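You operate a simulated robot arm through the tools that you are given. There is no shell and no other tool.

You run a simulated robot arm. Do the job below in one go: nothing can be reset, and whatever is moved stays where it is left.

Task
Count off one pan from zero with the photo-eye.
Fine: zero the counter, set the batch dial, switch the eye to count; the belt stops by itself; hands off it while it runs.

Only the result counts: the job must be done as asked and must still hold three seconds after the hand-in. Knocking over, shifting, dropping, spilling or breaking anything else fails it.

Robot
A 6-joint arm with a two-finger gripper, fixed in place. Base frame: the origin is at the foot of the arm, x ahead of it, y to its left, z up; the work surface is at about z = 800. Lengths are in mm, angles in rad, forces in N, time in s.
Its first joint turns from -2.897 to 2.897 rad. Payload 3.43 kg.
The TCP is the grasp point between the finger pads, 20 mm short of the fingertips. In the tool frame z runs along the fingers and y along their closing line. The gripper opens to 190 mm. The gripper's body begins 248 mm behind the TCP.
Orientation is told as [roll, pitch, yaw] about the base's x, y, z axes, in that order, counted from this pose: with the fingers straight down and closing along the base's y, the tool's x points along the base's -x, its y along +y and its z along -z.

Tools
- The arm moves only by the tool apply_moves. Its argument "targets" is a list of rows, each a list of 7 numbers: the closure in counts, from 0 (fully open) to 255 (shut), then the shift along the base's x, y, z in mm, then the turn, a rotation vector about the base's x, y, z in rad. In form: [[gripper, dx, dy, dz, wx, wy, wz], ...]. A call has 1 to 20 rows; each row is the pose to reach, as a shift and turn from the pose commanded when the call began. Rows are played at 5 a second. More than 50 mm and 0.15 rad between two rows, or a gripper value outside its range, and nothing of the call is played. A pose out of reach is approached as far as the arm can. The call stops where the force on the tool passes 40 N (or 10 N more than at its start, if that is more) or the arm is blocked; 0.2 s more then pass. The fingers move at their own pace (about 45 mm/s each) and stop on an object; they squeeze with about 40 N. The grip force told is the motor's: it shows also when the fingers shut on nothing. Time passes only in rows, and 0.2 s behind the last, so rows that repeat a pose let the fingers close. It gives the time, the measured TCP pose, the force on the tool (base axes), the opening and the grip force at its end, in the units of the frame above (readings bear some noise), with the torque about the TCP (base axes, N m) and any sound that the robot's microphone picked up, and new pictures: "pictures" is both (left out), scene, wrist or none.
- Cameras (640 x 400 px; columns grow to the right, rows downward): "scene" is fixed at [215.9, 644.2, 1536.8]; the picture's right is [-0.43, -0.90, 0.00], its down [-0.56, 0.27, -0.79] and it looks along [0.71, -0.34, -0.62] (base axes); focal length 320 px, centre (320, 200). "wrist" rides on the gripper at [70, -8, -288] in the tool frame; the picture's right is [0.12, 0.99, 0.00], its down [-0.96, 0.11, -0.25] and it looks along [-0.25, 0.03, 0.97] (tool axes); focal length 261 px, centre (320, 200). There is no depth. A picture from a camera that has moved, and an enlarged one, comes with that camera's place and axes in the base frame and with its lens. The place of the scene camera against the robot may be out by one fixed shift of up to 12 mm in any direction.
- slide_trunk(by): slides the trunk up (or, below 0, down) by that many mm; the arm rides with it, the base frame stays. It gives what a move gives, with no picture.
- enlarge(camera, box): a new picture of the part [left, top, right, bottom] of that camera's present view, enlarged. The clock stands still meanwhile.
- finish_job(): hands the job in; it is judged then, once.

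Places have to be worked out from the pictures, the camera data and where the tool is seen. Open the gripper and draw the arm clear of the work before you hand the job in, unless the task says otherwise.

The tools are called after "Call:" as name(argument=value, ...) on one line, values as JSON. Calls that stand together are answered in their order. apply_moves: Moves the arm, as the interface text tells. Its arguments: {"type":"object","properties":{"targets":{"type":"array","items":{"type":"array","items":{"type":"number"}}},"pictures":{"type":"string","enum":["both","scene","wrist","none"]}},"required":["targets"]} The other tools are called the same way: slide_trunk (by) slides the trunk up or down; enlarge (camera, box) takes an enlarged picture of a part of a camera's view; finish_job () hands the job in.

At the start:

```text
time_s: 0.0
tcp_pos: [702.4, 285.8, 1115.9]
tcp_rot: [0.0, 0.0, 0.0]
contact_force: [0.5, -1.0, -0.1]
wrist_torque: [-0.02, 0.02, -0.02]
grip_width: 190.2
grasp_force: 0.0
trunk travel left (down, up): [-150.0, 90.0]
```

scene: 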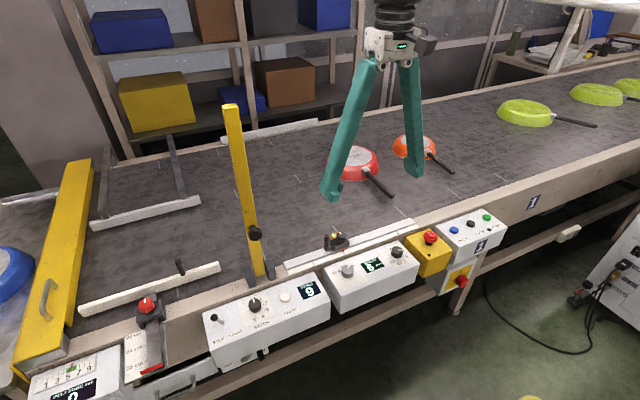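
wrist: 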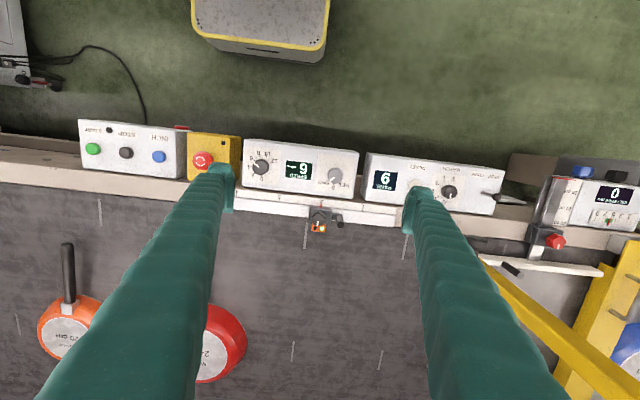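

I'll take a closer look at the control boxes along the belt's near edge before moving anything.

Call:
enlarge(camera="scene", box=[190, 260, 350, 360])

Call:
enlarge(camera="scene", box=[310, 200, 510, 325])

Call:
enlarge(camera="scene", box=[0, 260, 200, 400])

Call:
enlarge(camera="wrist", box=[350, 130, 530, 240])

Call:
enlarge(camera="wrist", box=[180, 120, 380, 245])

Call:
enlarge(camera="wrist", box=[60, 100, 260, 225])

Call:
enlarge(camera="wrist", box=[460, 150, 640, 290])

```text
4.00 times, centred on (270, 310) of scene
camera zoom: at [215.9, 644.2, 1536.8], right [-0.43, -0.9, 0.0], down [-0.56, 0.27, -0.79], along [0.71, -0.34, -0.62], focal length 1279 px, centre (520, -240)
```

zoom: 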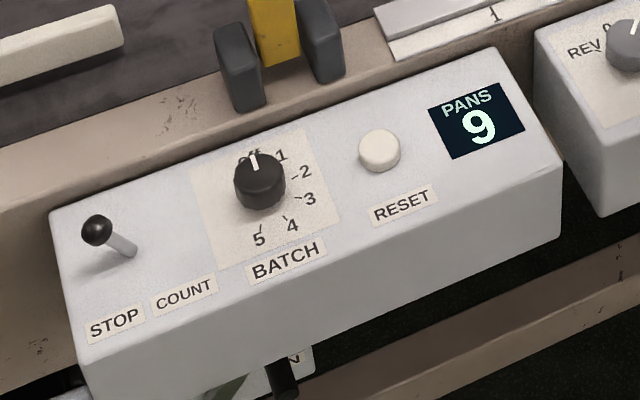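

```text
3.20 times, centred on (410, 262) of scene
camera zoom: at [215.9, 644.2, 1536.8], right [-0.43, -0.9, 0.0], down [-0.56, 0.27, -0.79], along [0.71, -0.34, -0.62], focal length 1023 px, centre (32, 0)
```

zoom: 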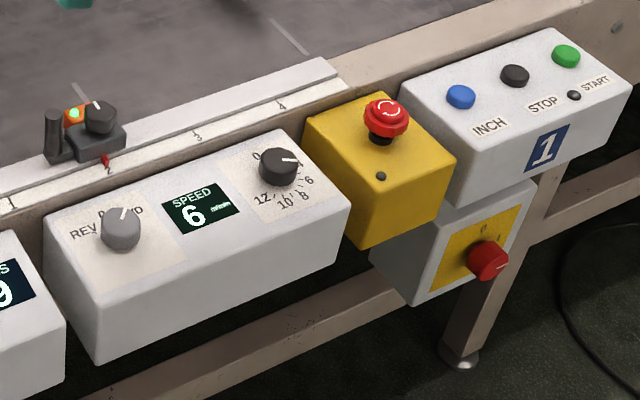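

```text
2.86 times, centred on (100, 330) of scene
camera zoom: at [215.9, 644.2, 1536.8], right [-0.43, -0.9, 0.0], down [-0.56, 0.27, -0.79], along [0.71, -0.34, -0.62], focal length 914 px, centre (949, -171)
```

zoom: 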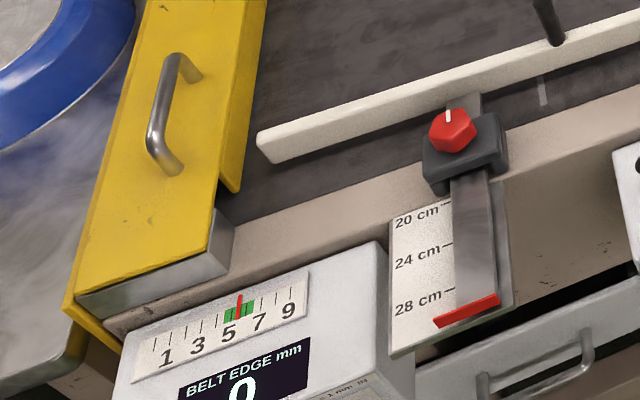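

```text
3.56 times, centred on (440, 185) of wrist
camera zoom: at [631.5, 277.5, 1403.7], right [-0.12, 0.99, 0.0], down [0.96, 0.11, 0.25], along [0.25, 0.03, -0.97], focal length 927 px, centre (-107, 253)
```

zoom: 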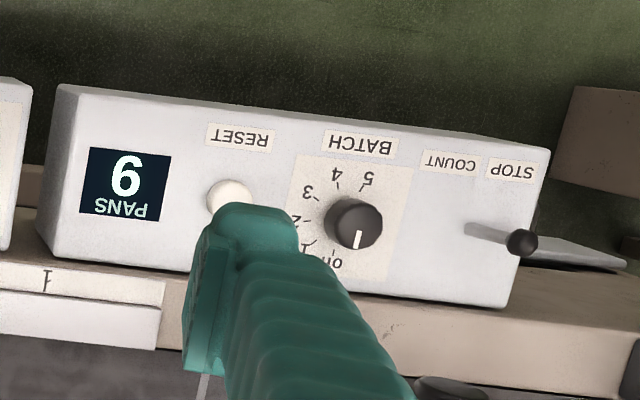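

```text
3.20 times, centred on (280, 182) of wrist
camera zoom: at [631.5, 277.5, 1403.7], right [-0.12, 0.99, 0.0], down [0.96, 0.11, 0.25], along [0.25, 0.03, -0.97], focal length 834 px, centre (448, 256)
```

zoom: 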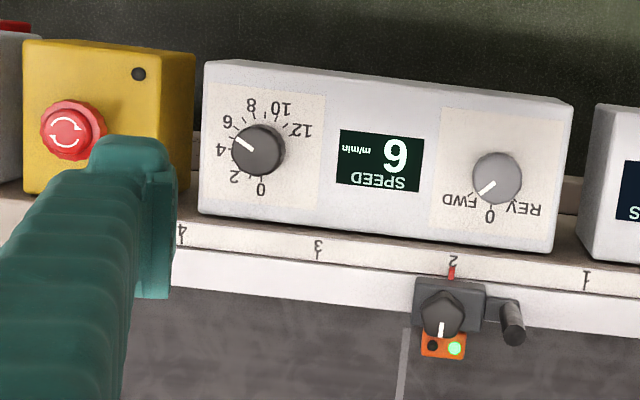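

```text
3.20 times, centred on (160, 162) of wrist
camera zoom: at [631.5, 277.5, 1403.7], right [-0.12, 0.99, 0.0], down [0.96, 0.11, 0.25], along [0.25, 0.03, -0.97], focal length 834 px, centre (832, 320)
```

zoom: 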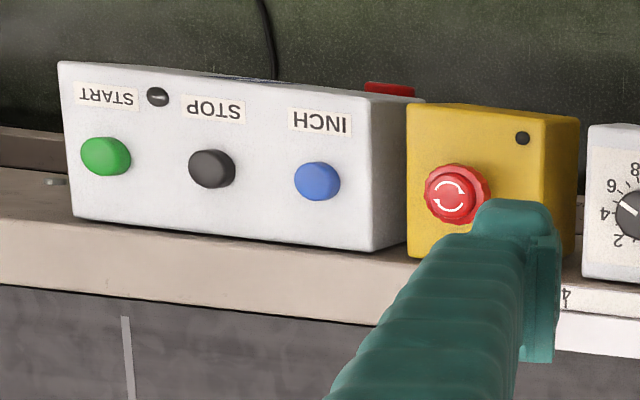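

```text
2.86 times, centred on (550, 220) of wrist
camera zoom: at [631.5, 277.5, 1403.7], right [-0.12, 0.99, 0.0], down [0.96, 0.11, 0.25], along [0.25, 0.03, -0.97], focal length 745 px, centre (-337, 143)
```

zoom: 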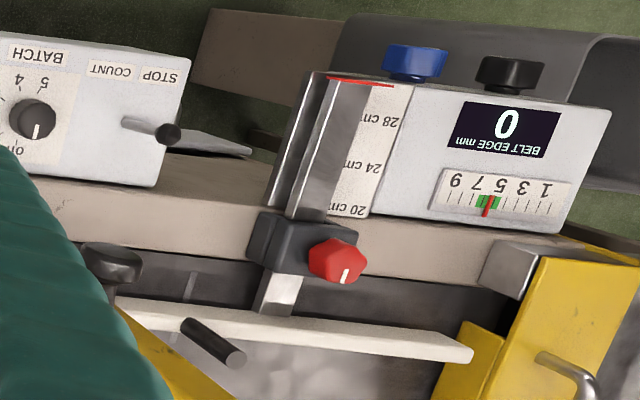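

The counter box (STOP/COUNT lever, BATCH dial on "off", RESET, counter at 9) sits at about x 720, y 450–600, z about 805, and a tall yellow post stands behind it at about (803, 547). I close the fingers and shift a little in +y to get a clear second view, and I also check whether the belt is moving.

Call:
apply_moves(targets=[[255, 0, 0, 0, 0, 0, 0], [255, -10, 30, 0, 0, 0, 0], [255, -20, 60, 0, 0, 0, 0], [255, -30, 90, 0, 0, 0, 0], [255, -40, 120, 0, 0, 0, 0], [255, -40, 140, 0, 0, 0, 0], [255, -40, 140, 0, 0, 0, 0], [255, -40, 140, 0, 0, 0, 0], [255, -40, 140, 0, 0, 0, 0], [255, -40, 140, 0, 0, 0, 0], [255, -40, 140, 0, 0, 0, 0], [255, -40, 140, 0, 0, 0, 0]], pictures="both")

```text
time_s: 2.6
tcp_pos: [662.7, 425.8, 1115.9]
tcp_rot: [-0.001, 0.0, 0.0]
contact_force: [0.7, 0.1, 0.2]
wrist_torque: [0.0, 0.0, 0.0]
grip_width: 0.0
grasp_force: 34.0
trunk travel left (down, up): [-150.0, 90.0]
camera wrist: at [591.3, 416.4, 1404.3], right [-0.12, 0.99, 0.0], down [0.96, 0.11, 0.25], along [0.25, 0.03, -0.97], focal length 261 px, centre (320, 200)
```

scene: 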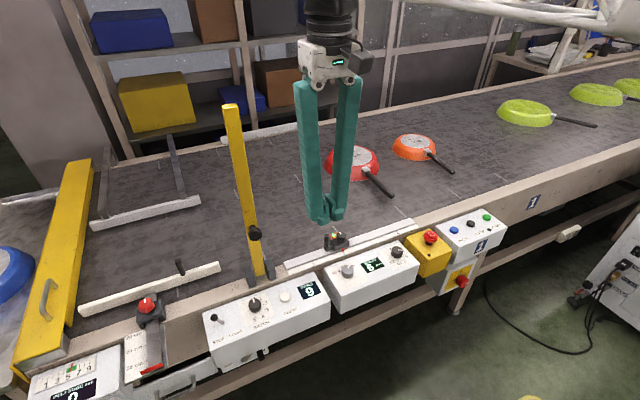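
wrist: 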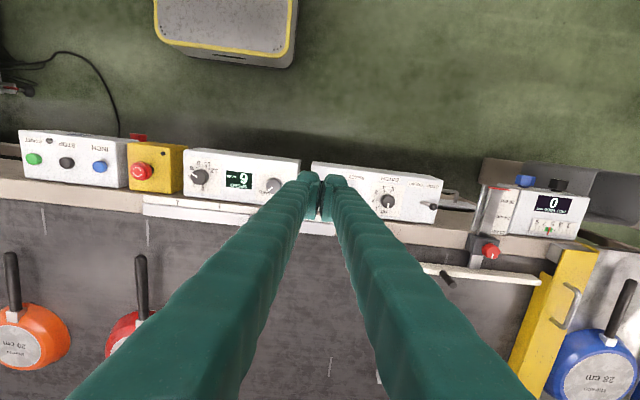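

The belt is at rest. I zoom in on the counter box from this new viewpoint to triangulate the controls.

Call:
enlarge(camera="wrist", box=[340, 150, 460, 225])

Call:
enlarge(camera="wrist", box=[10, 110, 330, 230])

Call:
enlarge(camera="scene", box=[200, 200, 360, 300])

```text
5.33 times, centred on (400, 188) of wrist
camera zoom: at [591.3, 416.4, 1404.3], right [-0.12, 0.99, 0.0], down [0.96, 0.11, 0.25], along [0.25, 0.03, -0.97], focal length 1390 px, centre (-107, 267)
```

zoom: 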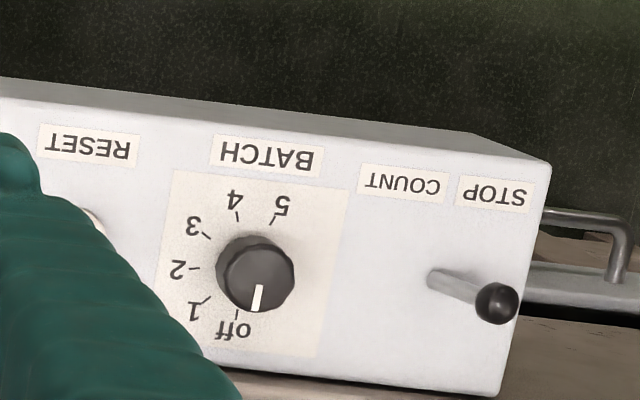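

```text
2.00 times, centred on (170, 170) of wrist
camera zoom: at [591.3, 416.4, 1404.3], right [-0.12, 0.99, 0.0], down [0.96, 0.11, 0.25], along [0.25, 0.03, -0.97], focal length 521 px, centre (620, 260)
```

zoom: 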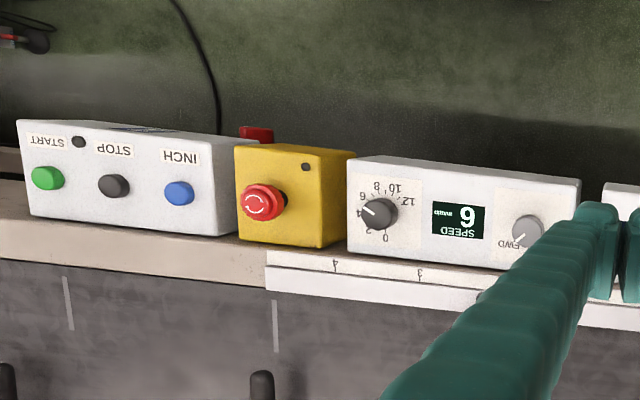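

```text
4.00 times, centred on (280, 250) of scene
camera zoom: at [215.9, 644.2, 1536.8], right [-0.43, -0.9, 0.0], down [-0.56, 0.27, -0.79], along [0.71, -0.34, -0.62], focal length 1279 px, centre (480, 0)
```

zoom: 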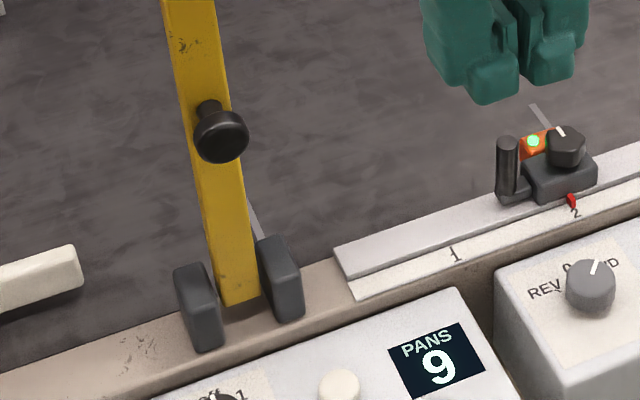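

Two views put RESET at about (721, 510, 805), the BATCH dial at about (730, 597, 800) and the lever ball at about (724, 697, 824). I go lower, keeping the fingertips at about z 940 and well above everything, for a sharper look and a second baseline.

Call:
apply_moves(targets=[[255, 15, -6, -39, 0, 0, 0], [255, 31, -13, -78, 0, 0, 0], [255, 46, -20, -117, 0, 0, 0], [255, 62, -26, -156, 0, 0, 0], [255, 62, -26, -156, 0, 0, 0]], pictures="both")

```text
time_s: 3.8
tcp_pos: [724.1, 398.0, 961.3]
tcp_rot: [0.0, 0.002, 0.0]
contact_force: [0.5, 0.1, -0.2]
wrist_torque: [0.04, 0.02, 0.01]
grip_width: 0.1
grasp_force: 33.9
trunk travel left (down, up): [-150.0, 90.0]
camera wrist: at [653.2, 389.0, 1248.5], right [-0.12, 0.99, 0.0], down [0.96, 0.11, 0.25], along [0.25, 0.03, -0.97], focal length 261 px, centre (320, 200)
```

scene: 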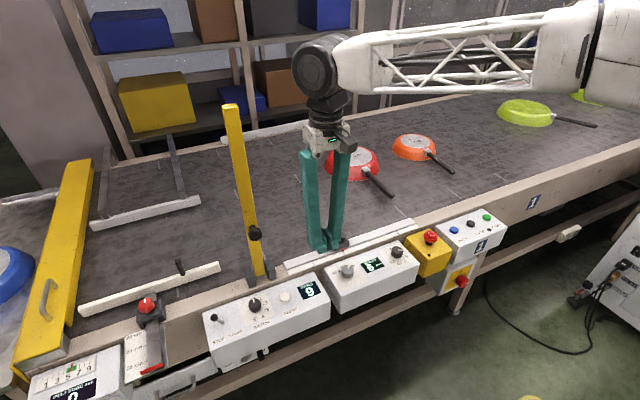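
wrist: 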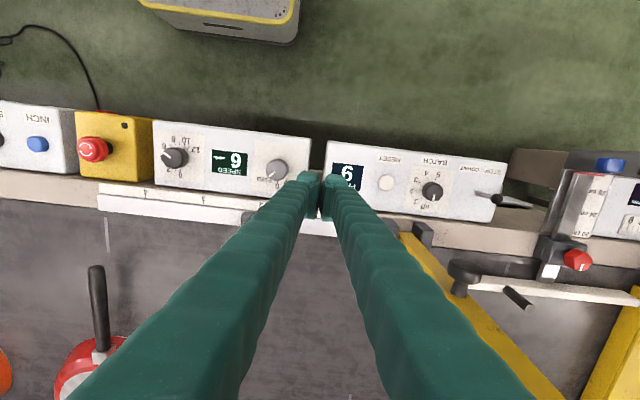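

The view is clear now. I zoom in on the counter box from this closer vantage.

Call:
enlarge(camera="wrist", box=[360, 140, 456, 200])

Call:
enlarge(camera="wrist", box=[320, 130, 560, 280])

Call:
enlarge(camera="scene", box=[230, 280, 310, 330])

```text
6.67 times, centred on (408, 170) of wrist
camera zoom: at [653.2, 389.0, 1248.5], right [-0.12, 0.99, 0.0], down [0.96, 0.11, 0.25], along [0.25, 0.03, -0.97], focal length 1738 px, centre (-267, 400)
```

zoom: 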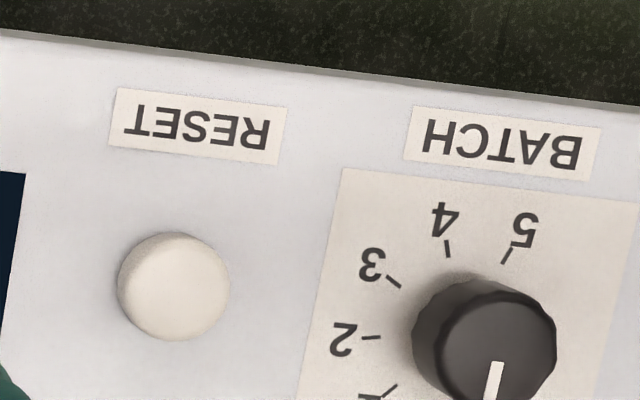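

```text
2.67 times, centred on (440, 205) of wrist
camera zoom: at [653.2, 389.0, 1248.5], right [-0.12, 0.99, 0.0], down [0.96, 0.11, 0.25], along [0.25, 0.03, -0.97], focal length 695 px, centre (0, 187)
```

zoom: 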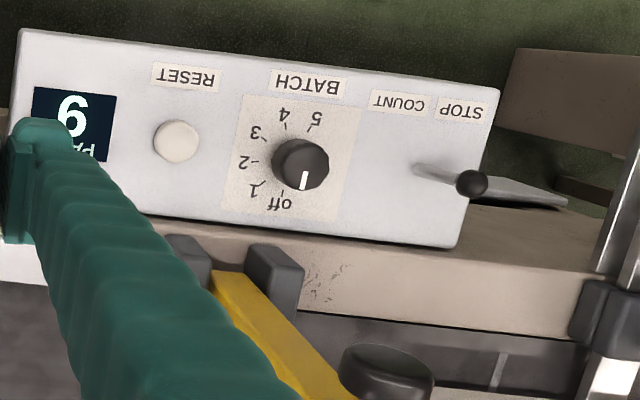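

```text
8.00 times, centred on (270, 305) of scene
camera zoom: at [215.9, 644.2, 1536.8], right [-0.43, -0.9, 0.0], down [-0.56, 0.27, -0.79], along [0.71, -0.34, -0.62], focal length 2558 px, centre (720, -640)
```

zoom: 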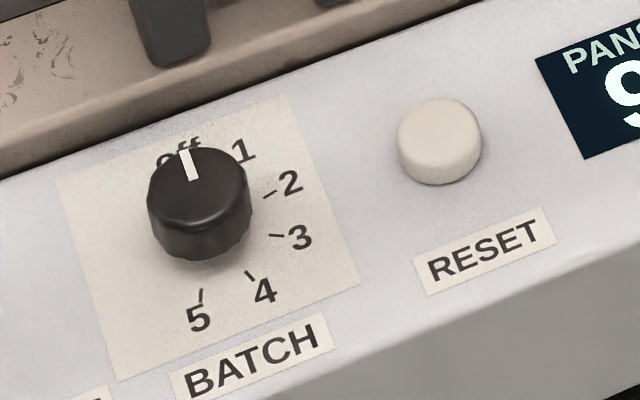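

Refined estimates: panel top z ≈ 796, RESET ≈ (722.5, 512, 806), BATCH dial ≈ (727, 594) about 35 mm wide and 20 mm tall, pointing at "off" (+x), with "1" about 40° clockwise. The post carries a knob reaching to x ≈ 755 near z 1000, so I pitch the tool by 0.35 rad to carry the gripper body towards the robot, then look again.

Call:
apply_moves(targets=[[255, 0, 0, 0, 0, -0.12, 0], [255, 0, 0, 0, 0, -0.24, 0], [255, 0, 0, 0, 0, -0.35, 0], [255, 0, 0, 0, 0, -0.35, 0]], pictures="both")

```text
time_s: 4.8
tcp_pos: [724.5, 399.5, 960.1]
tcp_rot: [0.0, -0.351, -0.003]
contact_force: [0.8, -0.1, 1.1]
wrist_torque: [-0.01, 0.01, 0.01]
grip_width: 0.0
grasp_force: 34.4
trunk travel left (down, up): [-150.0, 90.0]
camera wrist: at [558.7, 390.6, 1206.7], right [-0.11, 0.99, -0.04], down [0.82, 0.11, 0.56], along [0.56, 0.03, -0.83], focal length 261 px, centre (320, 200)
```

scene: 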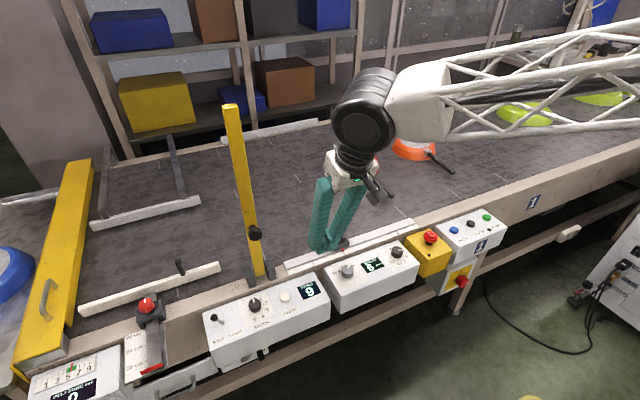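
wrist: 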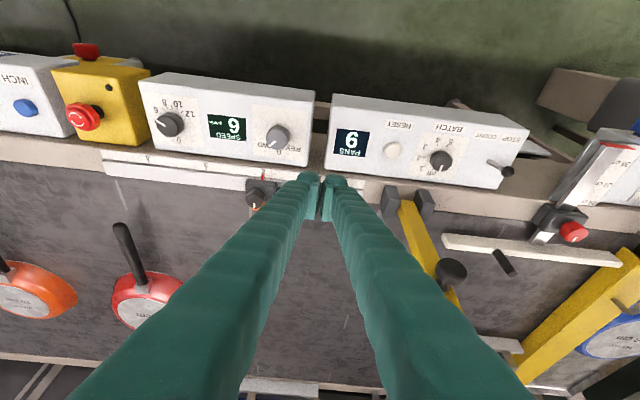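

The tilt worked and the arm is well clear of the post. I zoom in once more from this oblique view to fix the heights of RESET, the dial and the lever.

Call:
enlarge(camera="wrist", box=[370, 110, 466, 170])

Call:
enlarge(camera="wrist", box=[440, 120, 536, 180])

Call:
enlarge(camera="wrist", box=[370, 170, 530, 270])

```text
6.67 times, centred on (418, 140) of wrist
camera zoom: at [558.7, 390.6, 1206.7], right [-0.11, 0.99, -0.04], down [0.82, 0.11, 0.56], along [0.56, 0.03, -0.83], focal length 1738 px, centre (-333, 600)
```

zoom: 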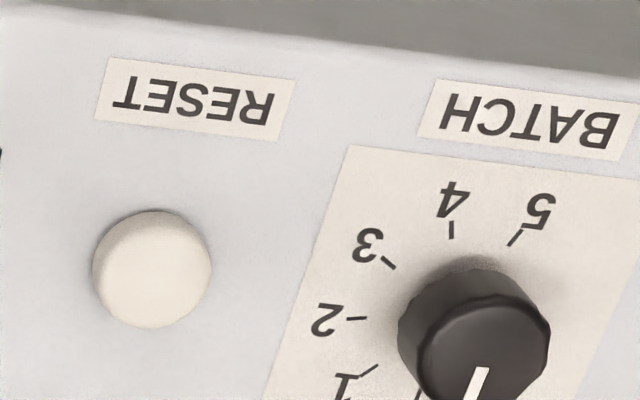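

```text
6.67 times, centred on (488, 150) of wrist
camera zoom: at [558.7, 390.6, 1206.7], right [-0.11, 0.99, -0.04], down [0.82, 0.11, 0.56], along [0.56, 0.03, -0.83], focal length 1738 px, centre (-800, 533)
```

zoom: 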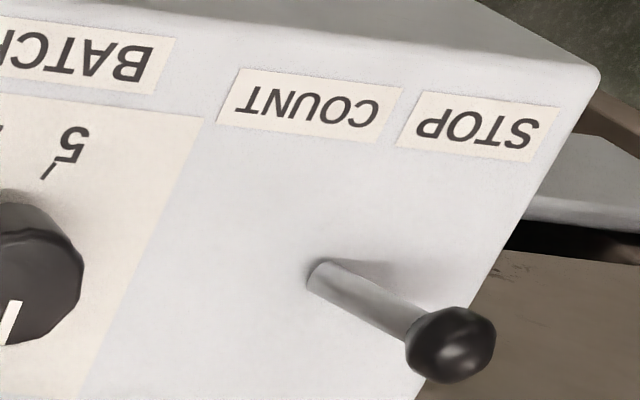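

```text
4.00 times, centred on (450, 220) of wrist
camera zoom: at [558.7, 390.6, 1206.7], right [-0.11, 0.99, -0.04], down [0.82, 0.11, 0.56], along [0.56, 0.03, -0.83], focal length 1043 px, centre (-200, 120)
```

zoom: 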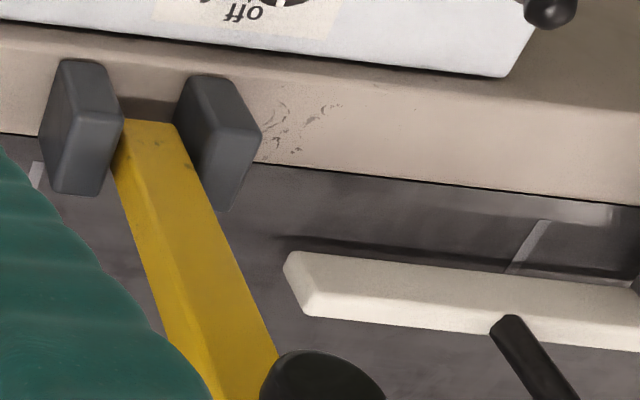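

Triangulating with the oblique view: panel z ≈ 788, RESET ≈ (723, 514.5, ~795), lever pivot ≈ (724, 683) with its ball at ≈ (724, 697, 823). The lower fingertip edge sits about 13 mm in −x and 26 mm below the TCP, so I move to TCP (736, 514.5, 860), above RESET.

Call:
apply_moves(targets=[[255, 4, 39, 0, 0, 0, 0], [255, 8, 78, 0, 0, 0, 0], [255, 11.5, 115, 0, 0, 0, 0], [255, 11.5, 115, -34, 0, 0, 0], [255, 11.5, 115, -68, 0, 0, 0], [255, 11.5, 115, -100, 0, 0, 0], [255, 11.5, 115, -100, 0, 0, 0]], pictures="both")

Call:
enlarge(camera="scene", box=[220, 240, 348, 320])

Call:
enlarge(camera="wrist", box=[240, 120, 400, 220])

```text
time_s: 6.4
tcp_pos: [736.2, 515.0, 857.9]
tcp_rot: [-0.001, -0.35, -0.001]
contact_force: [-0.5, -0.4, 0.1]
wrist_torque: [0.03, -0.04, -0.02]
grip_width: 0.2
grasp_force: 34.4
trunk travel left (down, up): [-150.0, 90.0]
camera wrist: at [570.6, 506.4, 1104.9], right [-0.11, 0.99, -0.04], down [0.82, 0.12, 0.56], along [0.56, 0.03, -0.83], focal length 261 px, centre (320, 200)
```

scene: 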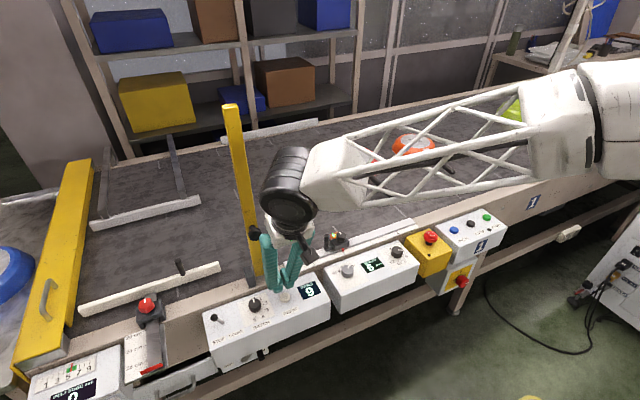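
wrist: 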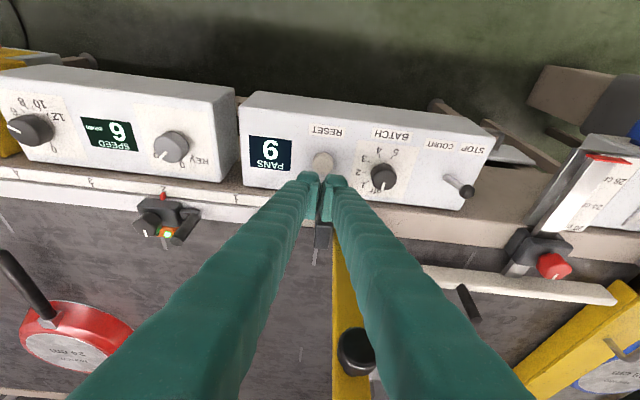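

```text
5.00 times, centred on (284, 280) of scene
camera zoom: at [215.9, 644.2, 1536.8], right [-0.43, -0.9, 0.0], down [-0.56, 0.27, -0.79], along [0.71, -0.34, -0.62], focal length 1599 px, centre (500, -200)
```

zoom: 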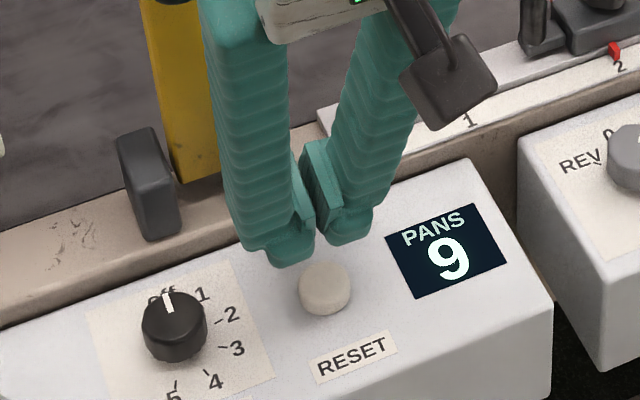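

```text
4.00 times, centred on (320, 170) of wrist
camera zoom: at [570.6, 506.4, 1104.9], right [-0.11, 0.99, -0.04], down [0.82, 0.12, 0.56], along [0.56, 0.03, -0.83], focal length 1043 px, centre (320, 320)
```

zoom: 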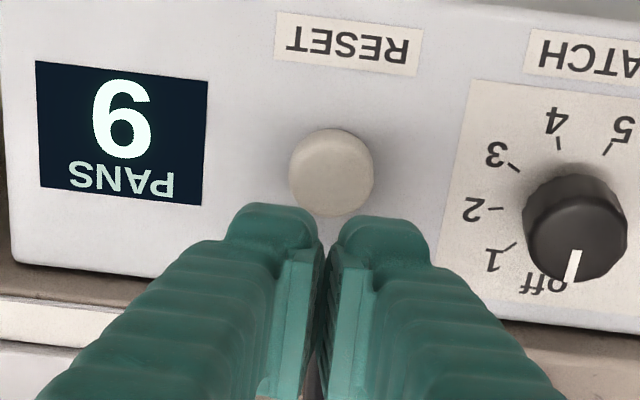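

RESET lines up just under the closed fingertips at about (723, 515, 795). I descend in small steps to press it, relying on the force stop.

Call:
apply_moves(targets=[[255, 0, 0, -15, 0, 0, 0], [255, 0, 0, -28, 0, 0, 0], [255, 0, 0, -33, 0, 0, 0], [255, 0, 0, -36, 0, 0, 0], [255, 0, 0, -38, 0, 0, 0], [255, 0, 0, -40, 0, 0, 0], [255, 0, 0, -41, 0, 0, 0], [255, 0, 0, -42, 0, 0, 0]], pictures="both")

Call:
enlarge(camera="scene", box=[220, 240, 348, 320])

```text
time_s: 8.2
tcp_pos: [735.9, 514.0, 818.5]
tcp_rot: [-0.001, -0.352, -0.002]
contact_force: [-0.6, 1.2, 3.2]
wrist_torque: [0.0, 0.05, -0.04]
grip_width: 5.9
grasp_force: 33.9
trunk travel left (down, up): [-150.0, 90.0]
heard: click
camera wrist: at [570.4, 506.0, 1064.5], right [-0.11, 0.99, -0.04], down [0.82, 0.11, 0.56], along [0.56, 0.03, -0.83], focal length 261 px, centre (320, 200)
```

scene: 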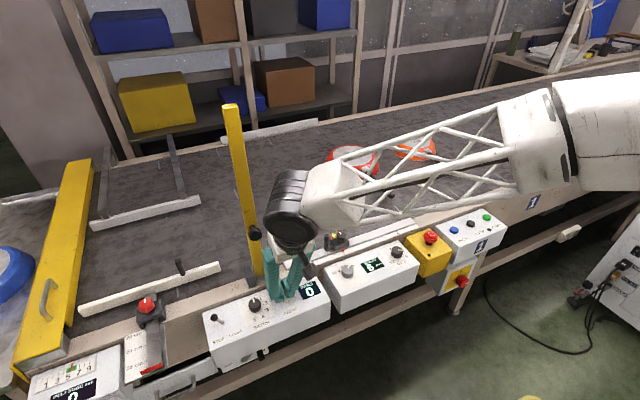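
wrist: 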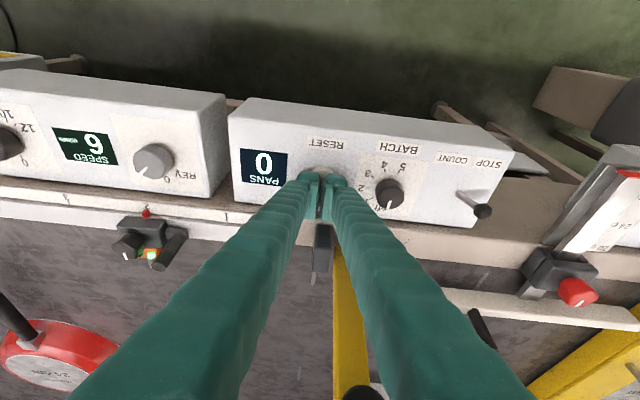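

```text
5.00 times, centred on (284, 280) of scene
camera zoom: at [215.9, 644.2, 1536.8], right [-0.43, -0.9, 0.0], down [-0.56, 0.27, -0.79], along [0.71, -0.34, -0.62], focal length 1599 px, centre (500, -200)
```

zoom: 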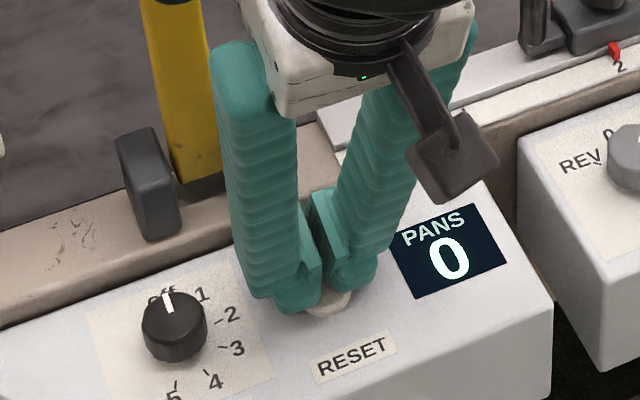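

A click was heard and the counter reads 0. I lift off, open the fingers to about 65 mm and move above the BATCH dial.

Call:
apply_moves(targets=[[255, 0, 0, 30, 0, 0, 0], [255, 0, 0, 62, 0, 0, 0], [168, -4, 40, 62, 0, 0, 0], [168, -9, 79.5, 62, 0, 0, 0], [168, -9, 79.5, 62, 0, 0, 0], [168, -9, 79.5, 62, 0, 0, 0], [168, -9, 79.5, 62, 0, 0, 0]], pictures="both")

Call:
enlarge(camera="wrist", box=[240, 120, 400, 220])

Call:
enlarge(camera="scene", box=[190, 240, 318, 320])

```text
time_s: 9.8
tcp_pos: [728.1, 592.9, 880.3]
tcp_rot: [0.0, -0.349, 0.0]
contact_force: [0.3, 0.1, -0.4]
wrist_torque: [0.0, -0.02, -0.01]
grip_width: 65.0
grasp_force: 0.1
trunk travel left (down, up): [-150.0, 90.0]
camera wrist: at [562.1, 584.1, 1125.7], right [-0.11, 0.99, -0.04], down [0.82, 0.11, 0.56], along [0.56, 0.03, -0.83], focal length 261 px, centre (320, 200)
```

scene: 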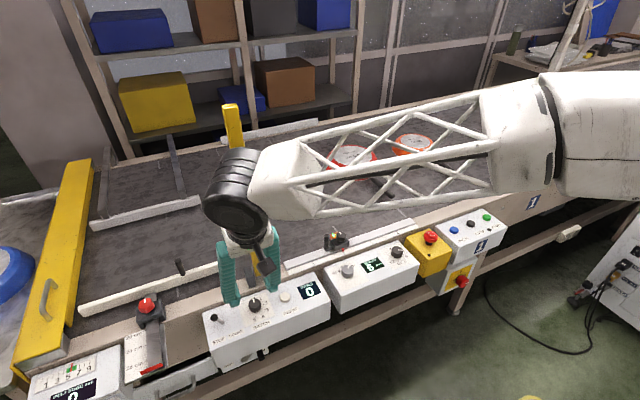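
wrist: 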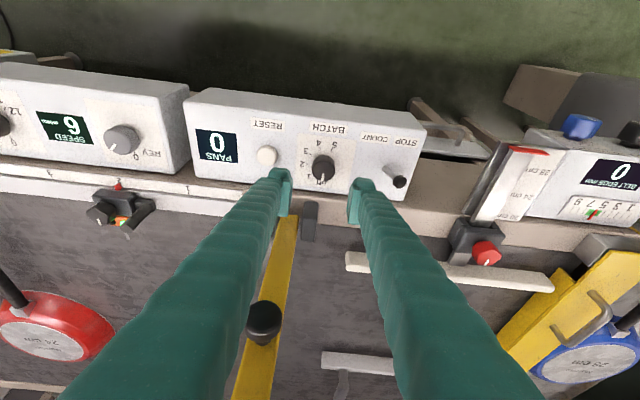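

```text
4.00 times, centred on (320, 170) of wrist
camera zoom: at [562.1, 584.1, 1125.7], right [-0.11, 0.99, -0.04], down [0.82, 0.11, 0.56], along [0.56, 0.03, -0.83], focal length 1043 px, centre (320, 320)
```

zoom: 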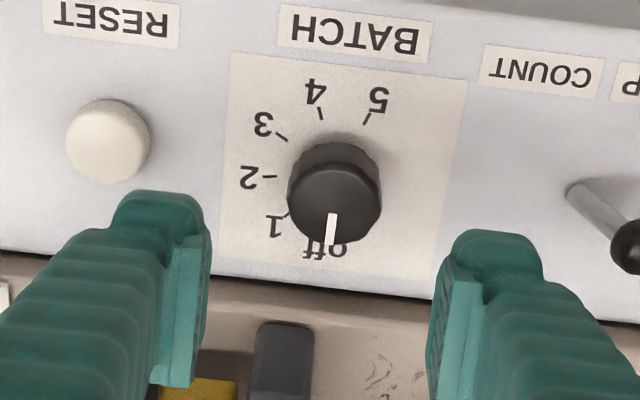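

```text
5.00 times, centred on (254, 280) of scene
camera zoom: at [215.9, 644.2, 1536.8], right [-0.43, -0.9, 0.0], down [-0.56, 0.27, -0.79], along [0.71, -0.34, -0.62], focal length 1599 px, centre (650, -200)
```

zoom: 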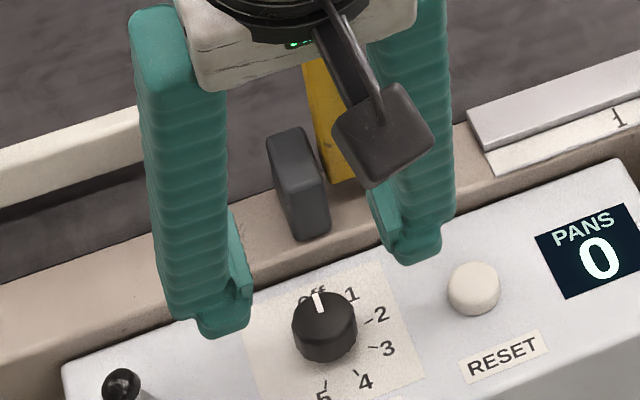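

The dial sits centred between the open fingers at about (728, 595), with the panel at z ≈ 789 and the knob top at about 812. I descend so the fingertips straddle it about 3 mm above the panel, then look before closing.

Call:
apply_moves(targets=[[168, 1, 1, -20, 0, 0, 0], [168, 1, 1, -40, 0, 0, 0], [168, 1, 1, -52, 0, 0, 0], [168, 1, 1, -58, 0, 0, 0], [168, 1, 1, -61, 0, 0, 0], [168, 1, 1, -61, 0, 0, 0]], pictures="both")

Call:
enlarge(camera="wrist", box=[240, 120, 400, 220])

Call:
enlarge(camera="scene", box=[190, 240, 318, 320])

```text
time_s: 11.2
tcp_pos: [728.6, 594.9, 818.3]
tcp_rot: [0.0, -0.351, 0.002]
contact_force: [1.2, -0.5, -0.4]
wrist_torque: [-0.03, 0.02, -0.03]
grip_width: 64.7
grasp_force: 0.1
trunk travel left (down, up): [-150.0, 90.0]
camera wrist: at [562.8, 586.8, 1064.7], right [-0.11, 0.99, -0.04], down [0.82, 0.11, 0.56], along [0.56, 0.03, -0.83], focal length 261 px, centre (320, 200)
```

scene: 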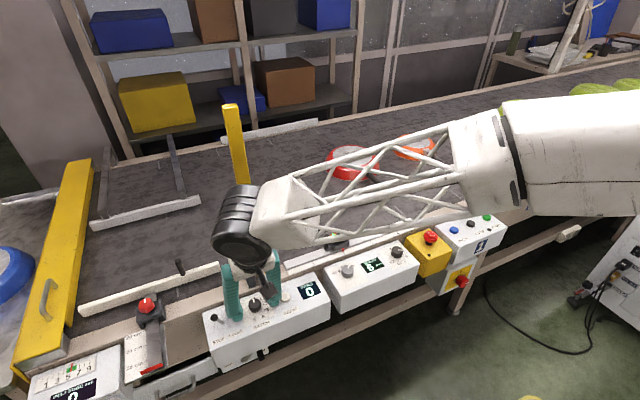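
wrist: 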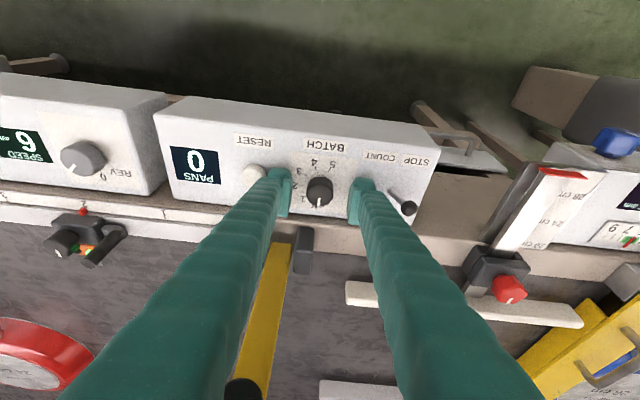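

```text
4.00 times, centred on (320, 170) of wrist
camera zoom: at [562.8, 586.8, 1064.7], right [-0.11, 0.99, -0.04], down [0.82, 0.11, 0.56], along [0.56, 0.03, -0.83], focal length 1043 px, centre (320, 320)
```

zoom: 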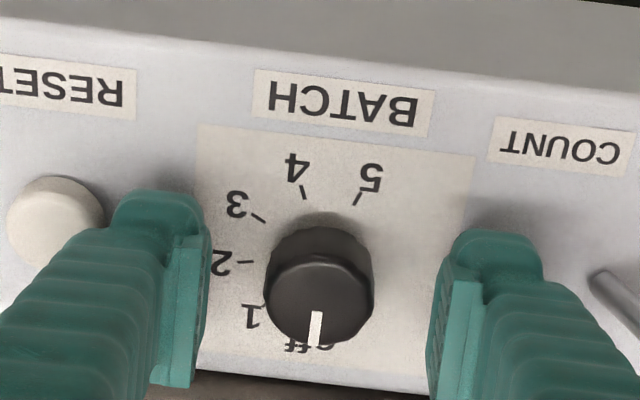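

```text
5.00 times, centred on (254, 280) of scene
camera zoom: at [215.9, 644.2, 1536.8], right [-0.43, -0.9, 0.0], down [-0.56, 0.27, -0.79], along [0.71, -0.34, -0.62], focal length 1599 px, centre (650, -200)
```

zoom: 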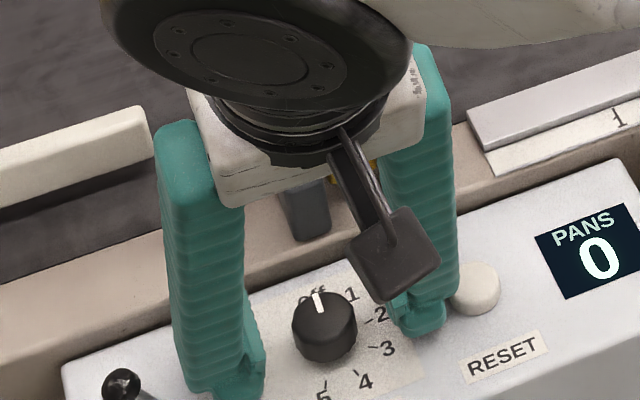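

The fingers straddle the knob symmetrically, clear of RESET and the lever. I close on the knob.

Call:
apply_moves(targets=[[255, 0, 0, 0, 0, 0, 0], [255, 0, 0, 0, 0, 0, 0], [255, 0, 0, 0, 0, 0, 0], [255, 0, 0, 0, 0, 0, 0]], pictures="wrist")

Call:
enlarge(camera="wrist", box=[240, 120, 400, 220])

```text
time_s: 12.2
tcp_pos: [727.9, 594.6, 818.8]
tcp_rot: [0.0, -0.349, -0.002]
contact_force: [-2.3, -4.4, 0.1]
wrist_torque: [-0.01, 0.0, -0.02]
grip_width: 29.9
grasp_force: 44.9
trunk travel left (down, up): [-150.0, 90.0]
camera wrist: at [562.9, 586.3, 1064.8], right [-0.11, 0.99, -0.04], down [0.82, 0.11, 0.56], along [0.56, 0.03, -0.83], focal length 261 px, centre (320, 200)
```

wrist: 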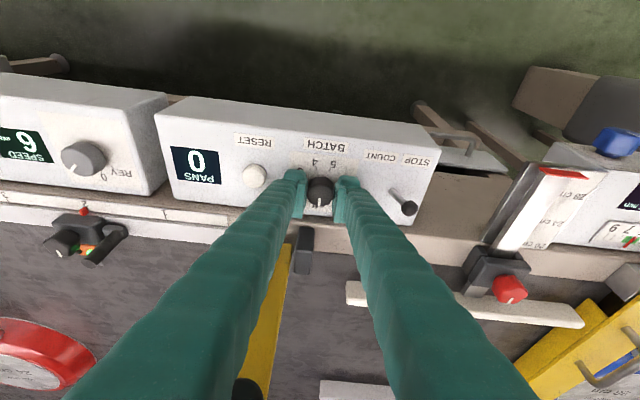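

```text
4.00 times, centred on (320, 170) of wrist
camera zoom: at [562.9, 586.3, 1064.8], right [-0.11, 0.99, -0.04], down [0.82, 0.11, 0.56], along [0.56, 0.03, -0.83], focal length 1043 px, centre (320, 320)
```

zoom: 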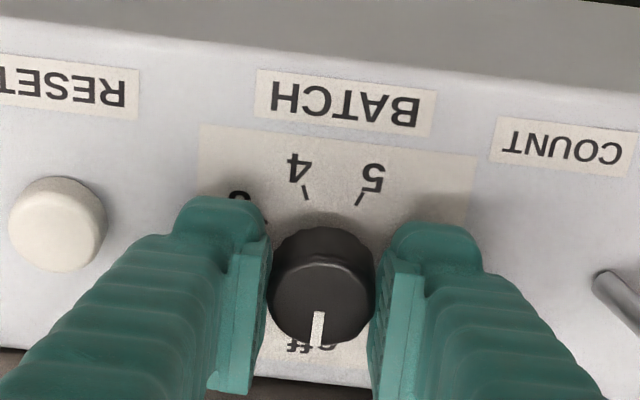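

The knob is gripped at 29.9 mm. I turn it clockwise (from +x towards −y) by 0.70 rad to reach "1".

Call:
apply_moves(targets=[[255, 0, 0, 0, 0, 0, -0.12], [255, 0, 0, 0, 0, 0, -0.24], [255, 0, 0, 0, 0, 0, -0.36], [255, 0, 0, 0, 0, 0, -0.48], [255, 0, 0, 0, 0, 0, -0.6], [255, 0, 0, 0, 0, 0, -0.7], [255, 0, 0, 0, 0, 0, -0.7]], pictures="both")

Call:
enlarge(camera="wrist", box=[240, 120, 400, 220])

Call:
enlarge(camera="scene", box=[190, 240, 318, 320])

```text
time_s: 13.8
tcp_pos: [728.1, 595.2, 819.1]
tcp_rot: [-0.002, -0.35, -0.701]
contact_force: [6.6, -30.1, -2.6]
wrist_torque: [-0.6, -0.41, 0.02]
grip_width: 29.9
grasp_force: 45.3
trunk travel left (down, up): [-150.0, 90.0]
camera wrist: at [596.4, 694.8, 1064.8], right [0.56, 0.83, -0.04], down [0.7, -0.44, 0.56], along [0.45, -0.34, -0.83], focal length 261 px, centre (320, 200)
```

scene: 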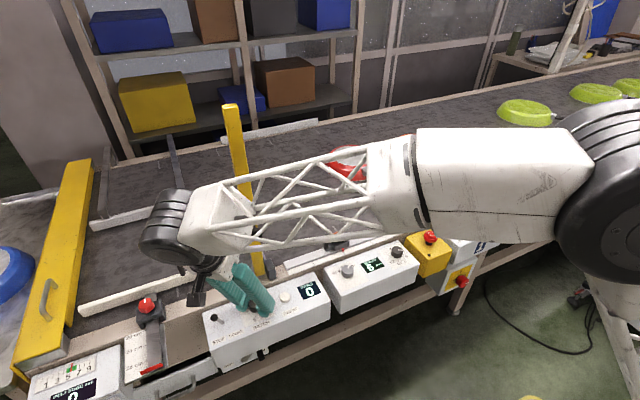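
wrist: 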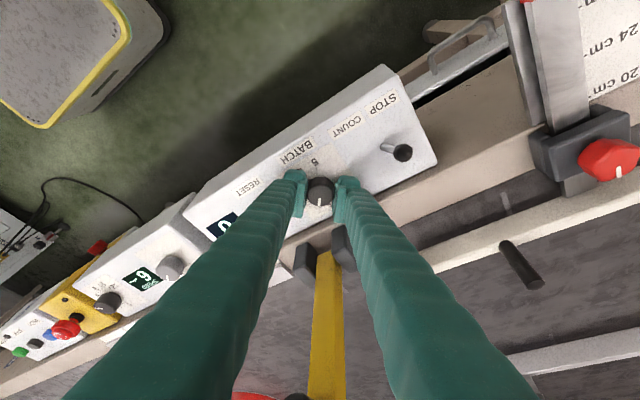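

```text
4.00 times, centred on (320, 170) of wrist
camera zoom: at [596.4, 694.8, 1064.8], right [0.56, 0.83, -0.04], down [0.7, -0.44, 0.56], along [0.45, -0.34, -0.83], focal length 1043 px, centre (320, 320)
```

zoom: 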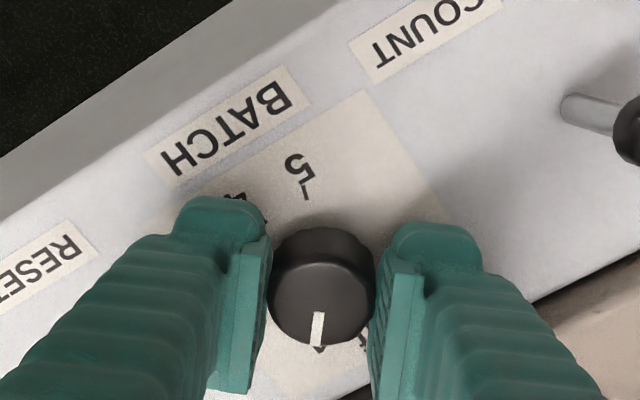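

```text
5.00 times, centred on (254, 280) of scene
camera zoom: at [215.9, 644.2, 1536.8], right [-0.43, -0.9, 0.0], down [-0.56, 0.27, -0.79], along [0.71, -0.34, -0.62], focal length 1599 px, centre (650, -200)
```

zoom: 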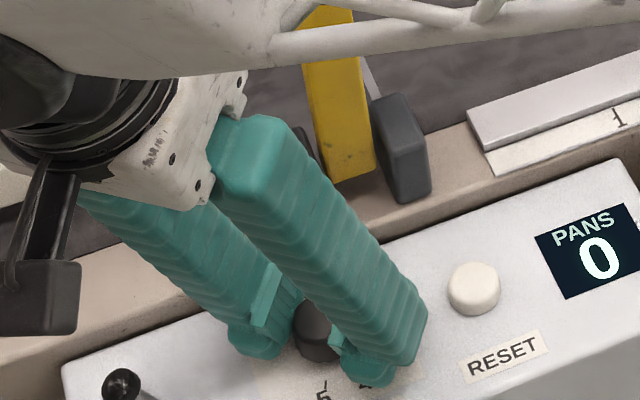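

The knob followed the fingers to −0.70 rad, with its pointer now on a tick. I open the fingers, let it settle, lift away and check that the dial reads 1.

Call:
apply_moves(targets=[[200, 0, 0, 0, 0, 0, -0.0], [168, 0, 0, 0, 0, 0, 0], [168, 0, 0, 0, 0, 0, 0], [168, 0, 0, 0, 0, 0, 0], [168, 0, 0, 20, 0, 0, 0], [168, 0, 0, 42, 0, 0, 0], [168, 0, 0, 65, 0, 0, 0], [168, 0, 0, 65, 0, 0, 0]], pictures="both")

Call:
enlarge(camera="wrist", box=[240, 110, 400, 210])

Call:
enlarge(camera="scene", box=[190, 240, 318, 320])

```text
time_s: 15.6
tcp_pos: [727.4, 595.3, 884.1]
tcp_rot: [0.0, -0.349, -0.701]
contact_force: [1.2, -0.5, -0.1]
wrist_torque: [0.04, 0.0, 0.01]
grip_width: 64.9
grasp_force: 0.0
trunk travel left (down, up): [-150.0, 90.0]
camera wrist: at [594.6, 694.8, 1130.8], right [0.55, 0.83, -0.04], down [0.7, -0.44, 0.56], along [0.45, -0.34, -0.83], focal length 261 px, centre (320, 200)
```

scene: 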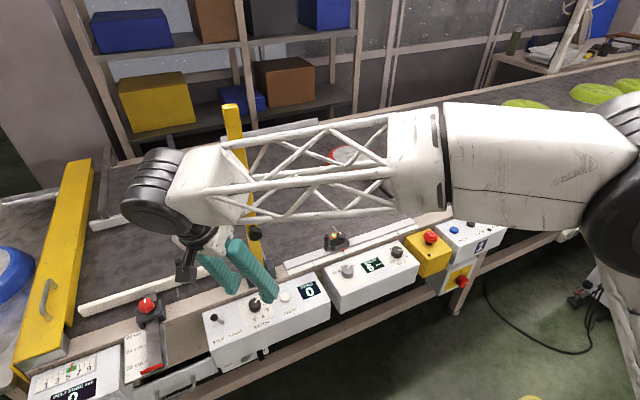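
wrist: 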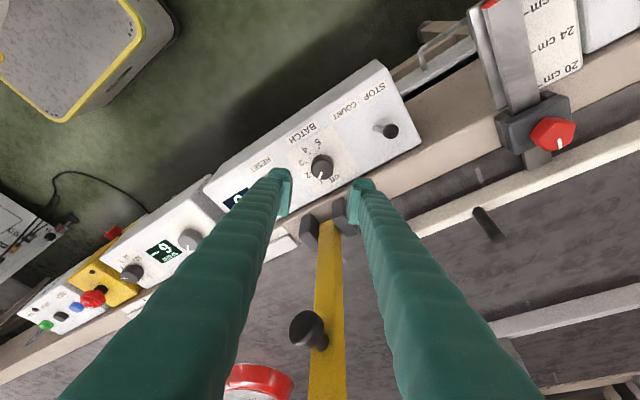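

```text
4.00 times, centred on (320, 160) of wrist
camera zoom: at [594.6, 694.8, 1130.8], right [0.55, 0.83, -0.04], down [0.7, -0.44, 0.56], along [0.45, -0.34, -0.83], focal length 1043 px, centre (320, 360)
```

zoom: 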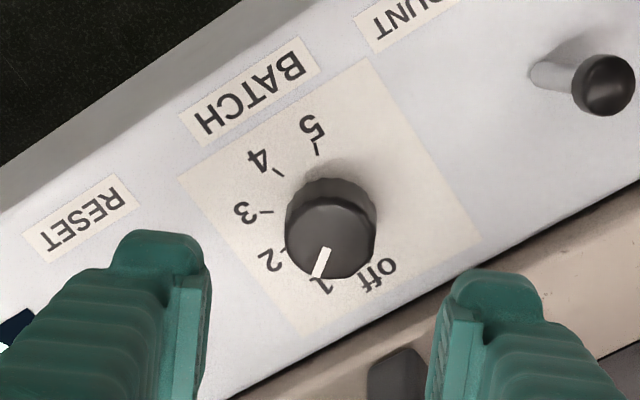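

```text
5.00 times, centred on (254, 280) of scene
camera zoom: at [215.9, 644.2, 1536.8], right [-0.43, -0.9, 0.0], down [-0.56, 0.27, -0.79], along [0.71, -0.34, -0.62], focal length 1599 px, centre (650, -200)
```

zoom: 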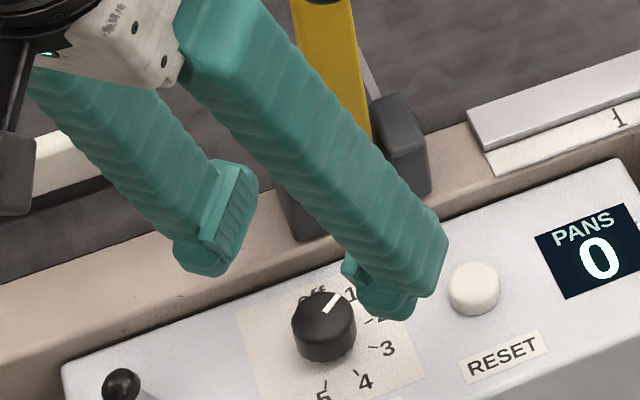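

The pointer actually rests at about −52°, roughly 10° past the "1" mark at about −41°, because it slipped a little on release. I re-grasp with slightly better centring and turn it back by about 0.19 rad.

Call:
apply_moves(targets=[[168, -1, -1, -20, 0, 0, 0], [168, -1, -1, -40, 0, 0, 0], [168, -1, -1, -55, 0, 0, 0], [168, -1, -1, -62, 0, 0, 0], [168, -1, -1, -65, 0, 0, 0], [255, -1, -1, -65, 0, 0, 0], [255, -1, -1, -65, 0, 0, 0], [255, -1, -1, -65, 0, 0, 0], [255, -1, -1, -65, 0, 0, 0]], pictures="wrist")

Call:
enlarge(camera="wrist", box=[240, 120, 400, 220])

```text
time_s: 17.6
tcp_pos: [726.8, 594.9, 820.0]
tcp_rot: [0.001, -0.35, -0.7]
contact_force: [12.4, 10.9, -1.1]
wrist_torque: [0.16, -0.13, 0.05]
grip_width: 29.8
grasp_force: 44.8
trunk travel left (down, up): [-150.0, 90.0]
camera wrist: at [594.7, 695.0, 1065.5], right [0.55, 0.83, -0.04], down [0.7, -0.44, 0.56], along [0.45, -0.34, -0.83], focal length 261 px, centre (320, 200)
```

wrist: 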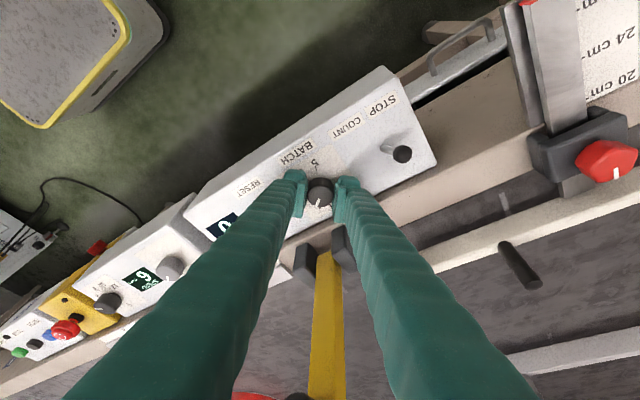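

```text
4.00 times, centred on (320, 170) of wrist
camera zoom: at [594.7, 695.0, 1065.5], right [0.55, 0.83, -0.04], down [0.7, -0.44, 0.56], along [0.45, -0.34, -0.83], focal length 1043 px, centre (320, 320)
```

zoom: 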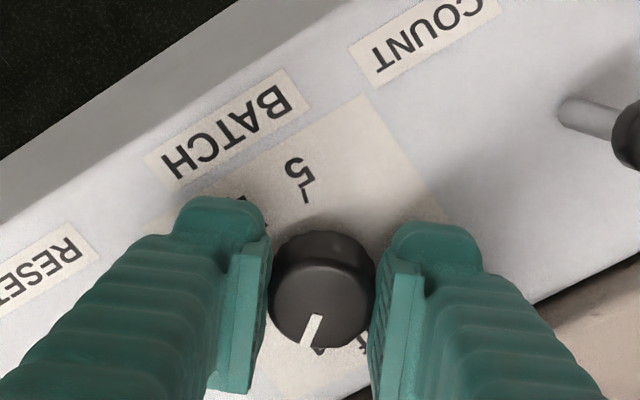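

Gripped again at 29.8 mm. The side load suggests the knob's centre lies about 0.5 mm further in +x and +y, so I correct that while rotating back +0.19 rad.

Call:
apply_moves(targets=[[255, 0.5, 0.4, 0, 0, 0, 0.07], [255, 0.5, 0.4, 0, 0, 0, 0.14], [255, 0.5, 0.4, 0, 0, 0, 0.19], [255, 0.5, 0.4, 0, 0, 0, 0.19]], pictures="wrist")

Call:
enlarge(camera="wrist", box=[240, 120, 400, 220])

```text
time_s: 18.6
tcp_pos: [727.3, 595.9, 819.9]
tcp_rot: [-0.001, -0.349, -0.511]
contact_force: [1.5, 6.5, 7.2]
wrist_torque: [0.15, 0.16, -0.01]
grip_width: 29.8
grasp_force: 44.9
trunk travel left (down, up): [-150.0, 90.0]
camera wrist: at [578.3, 668.3, 1065.6], right [0.39, 0.92, -0.04], down [0.77, -0.3, 0.56], along [0.51, -0.25, -0.83], focal length 261 px, centre (320, 200)
```

wrist: 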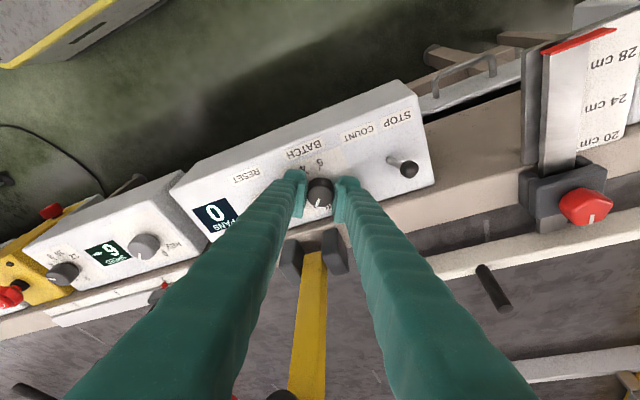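

```text
4.00 times, centred on (320, 170) of wrist
camera zoom: at [578.3, 668.3, 1065.6], right [0.39, 0.92, -0.04], down [0.77, -0.3, 0.56], along [0.51, -0.25, -0.83], focal length 1043 px, centre (320, 320)
```

zoom: 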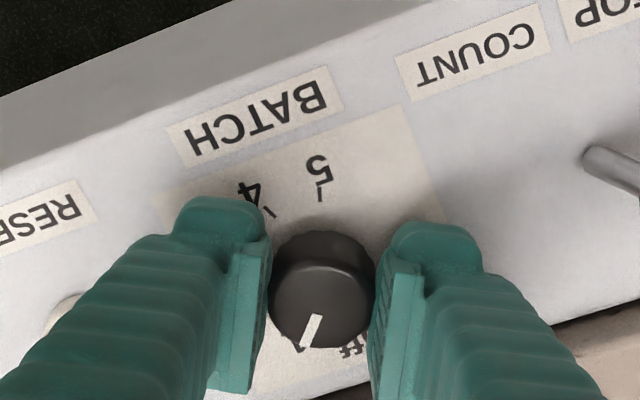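

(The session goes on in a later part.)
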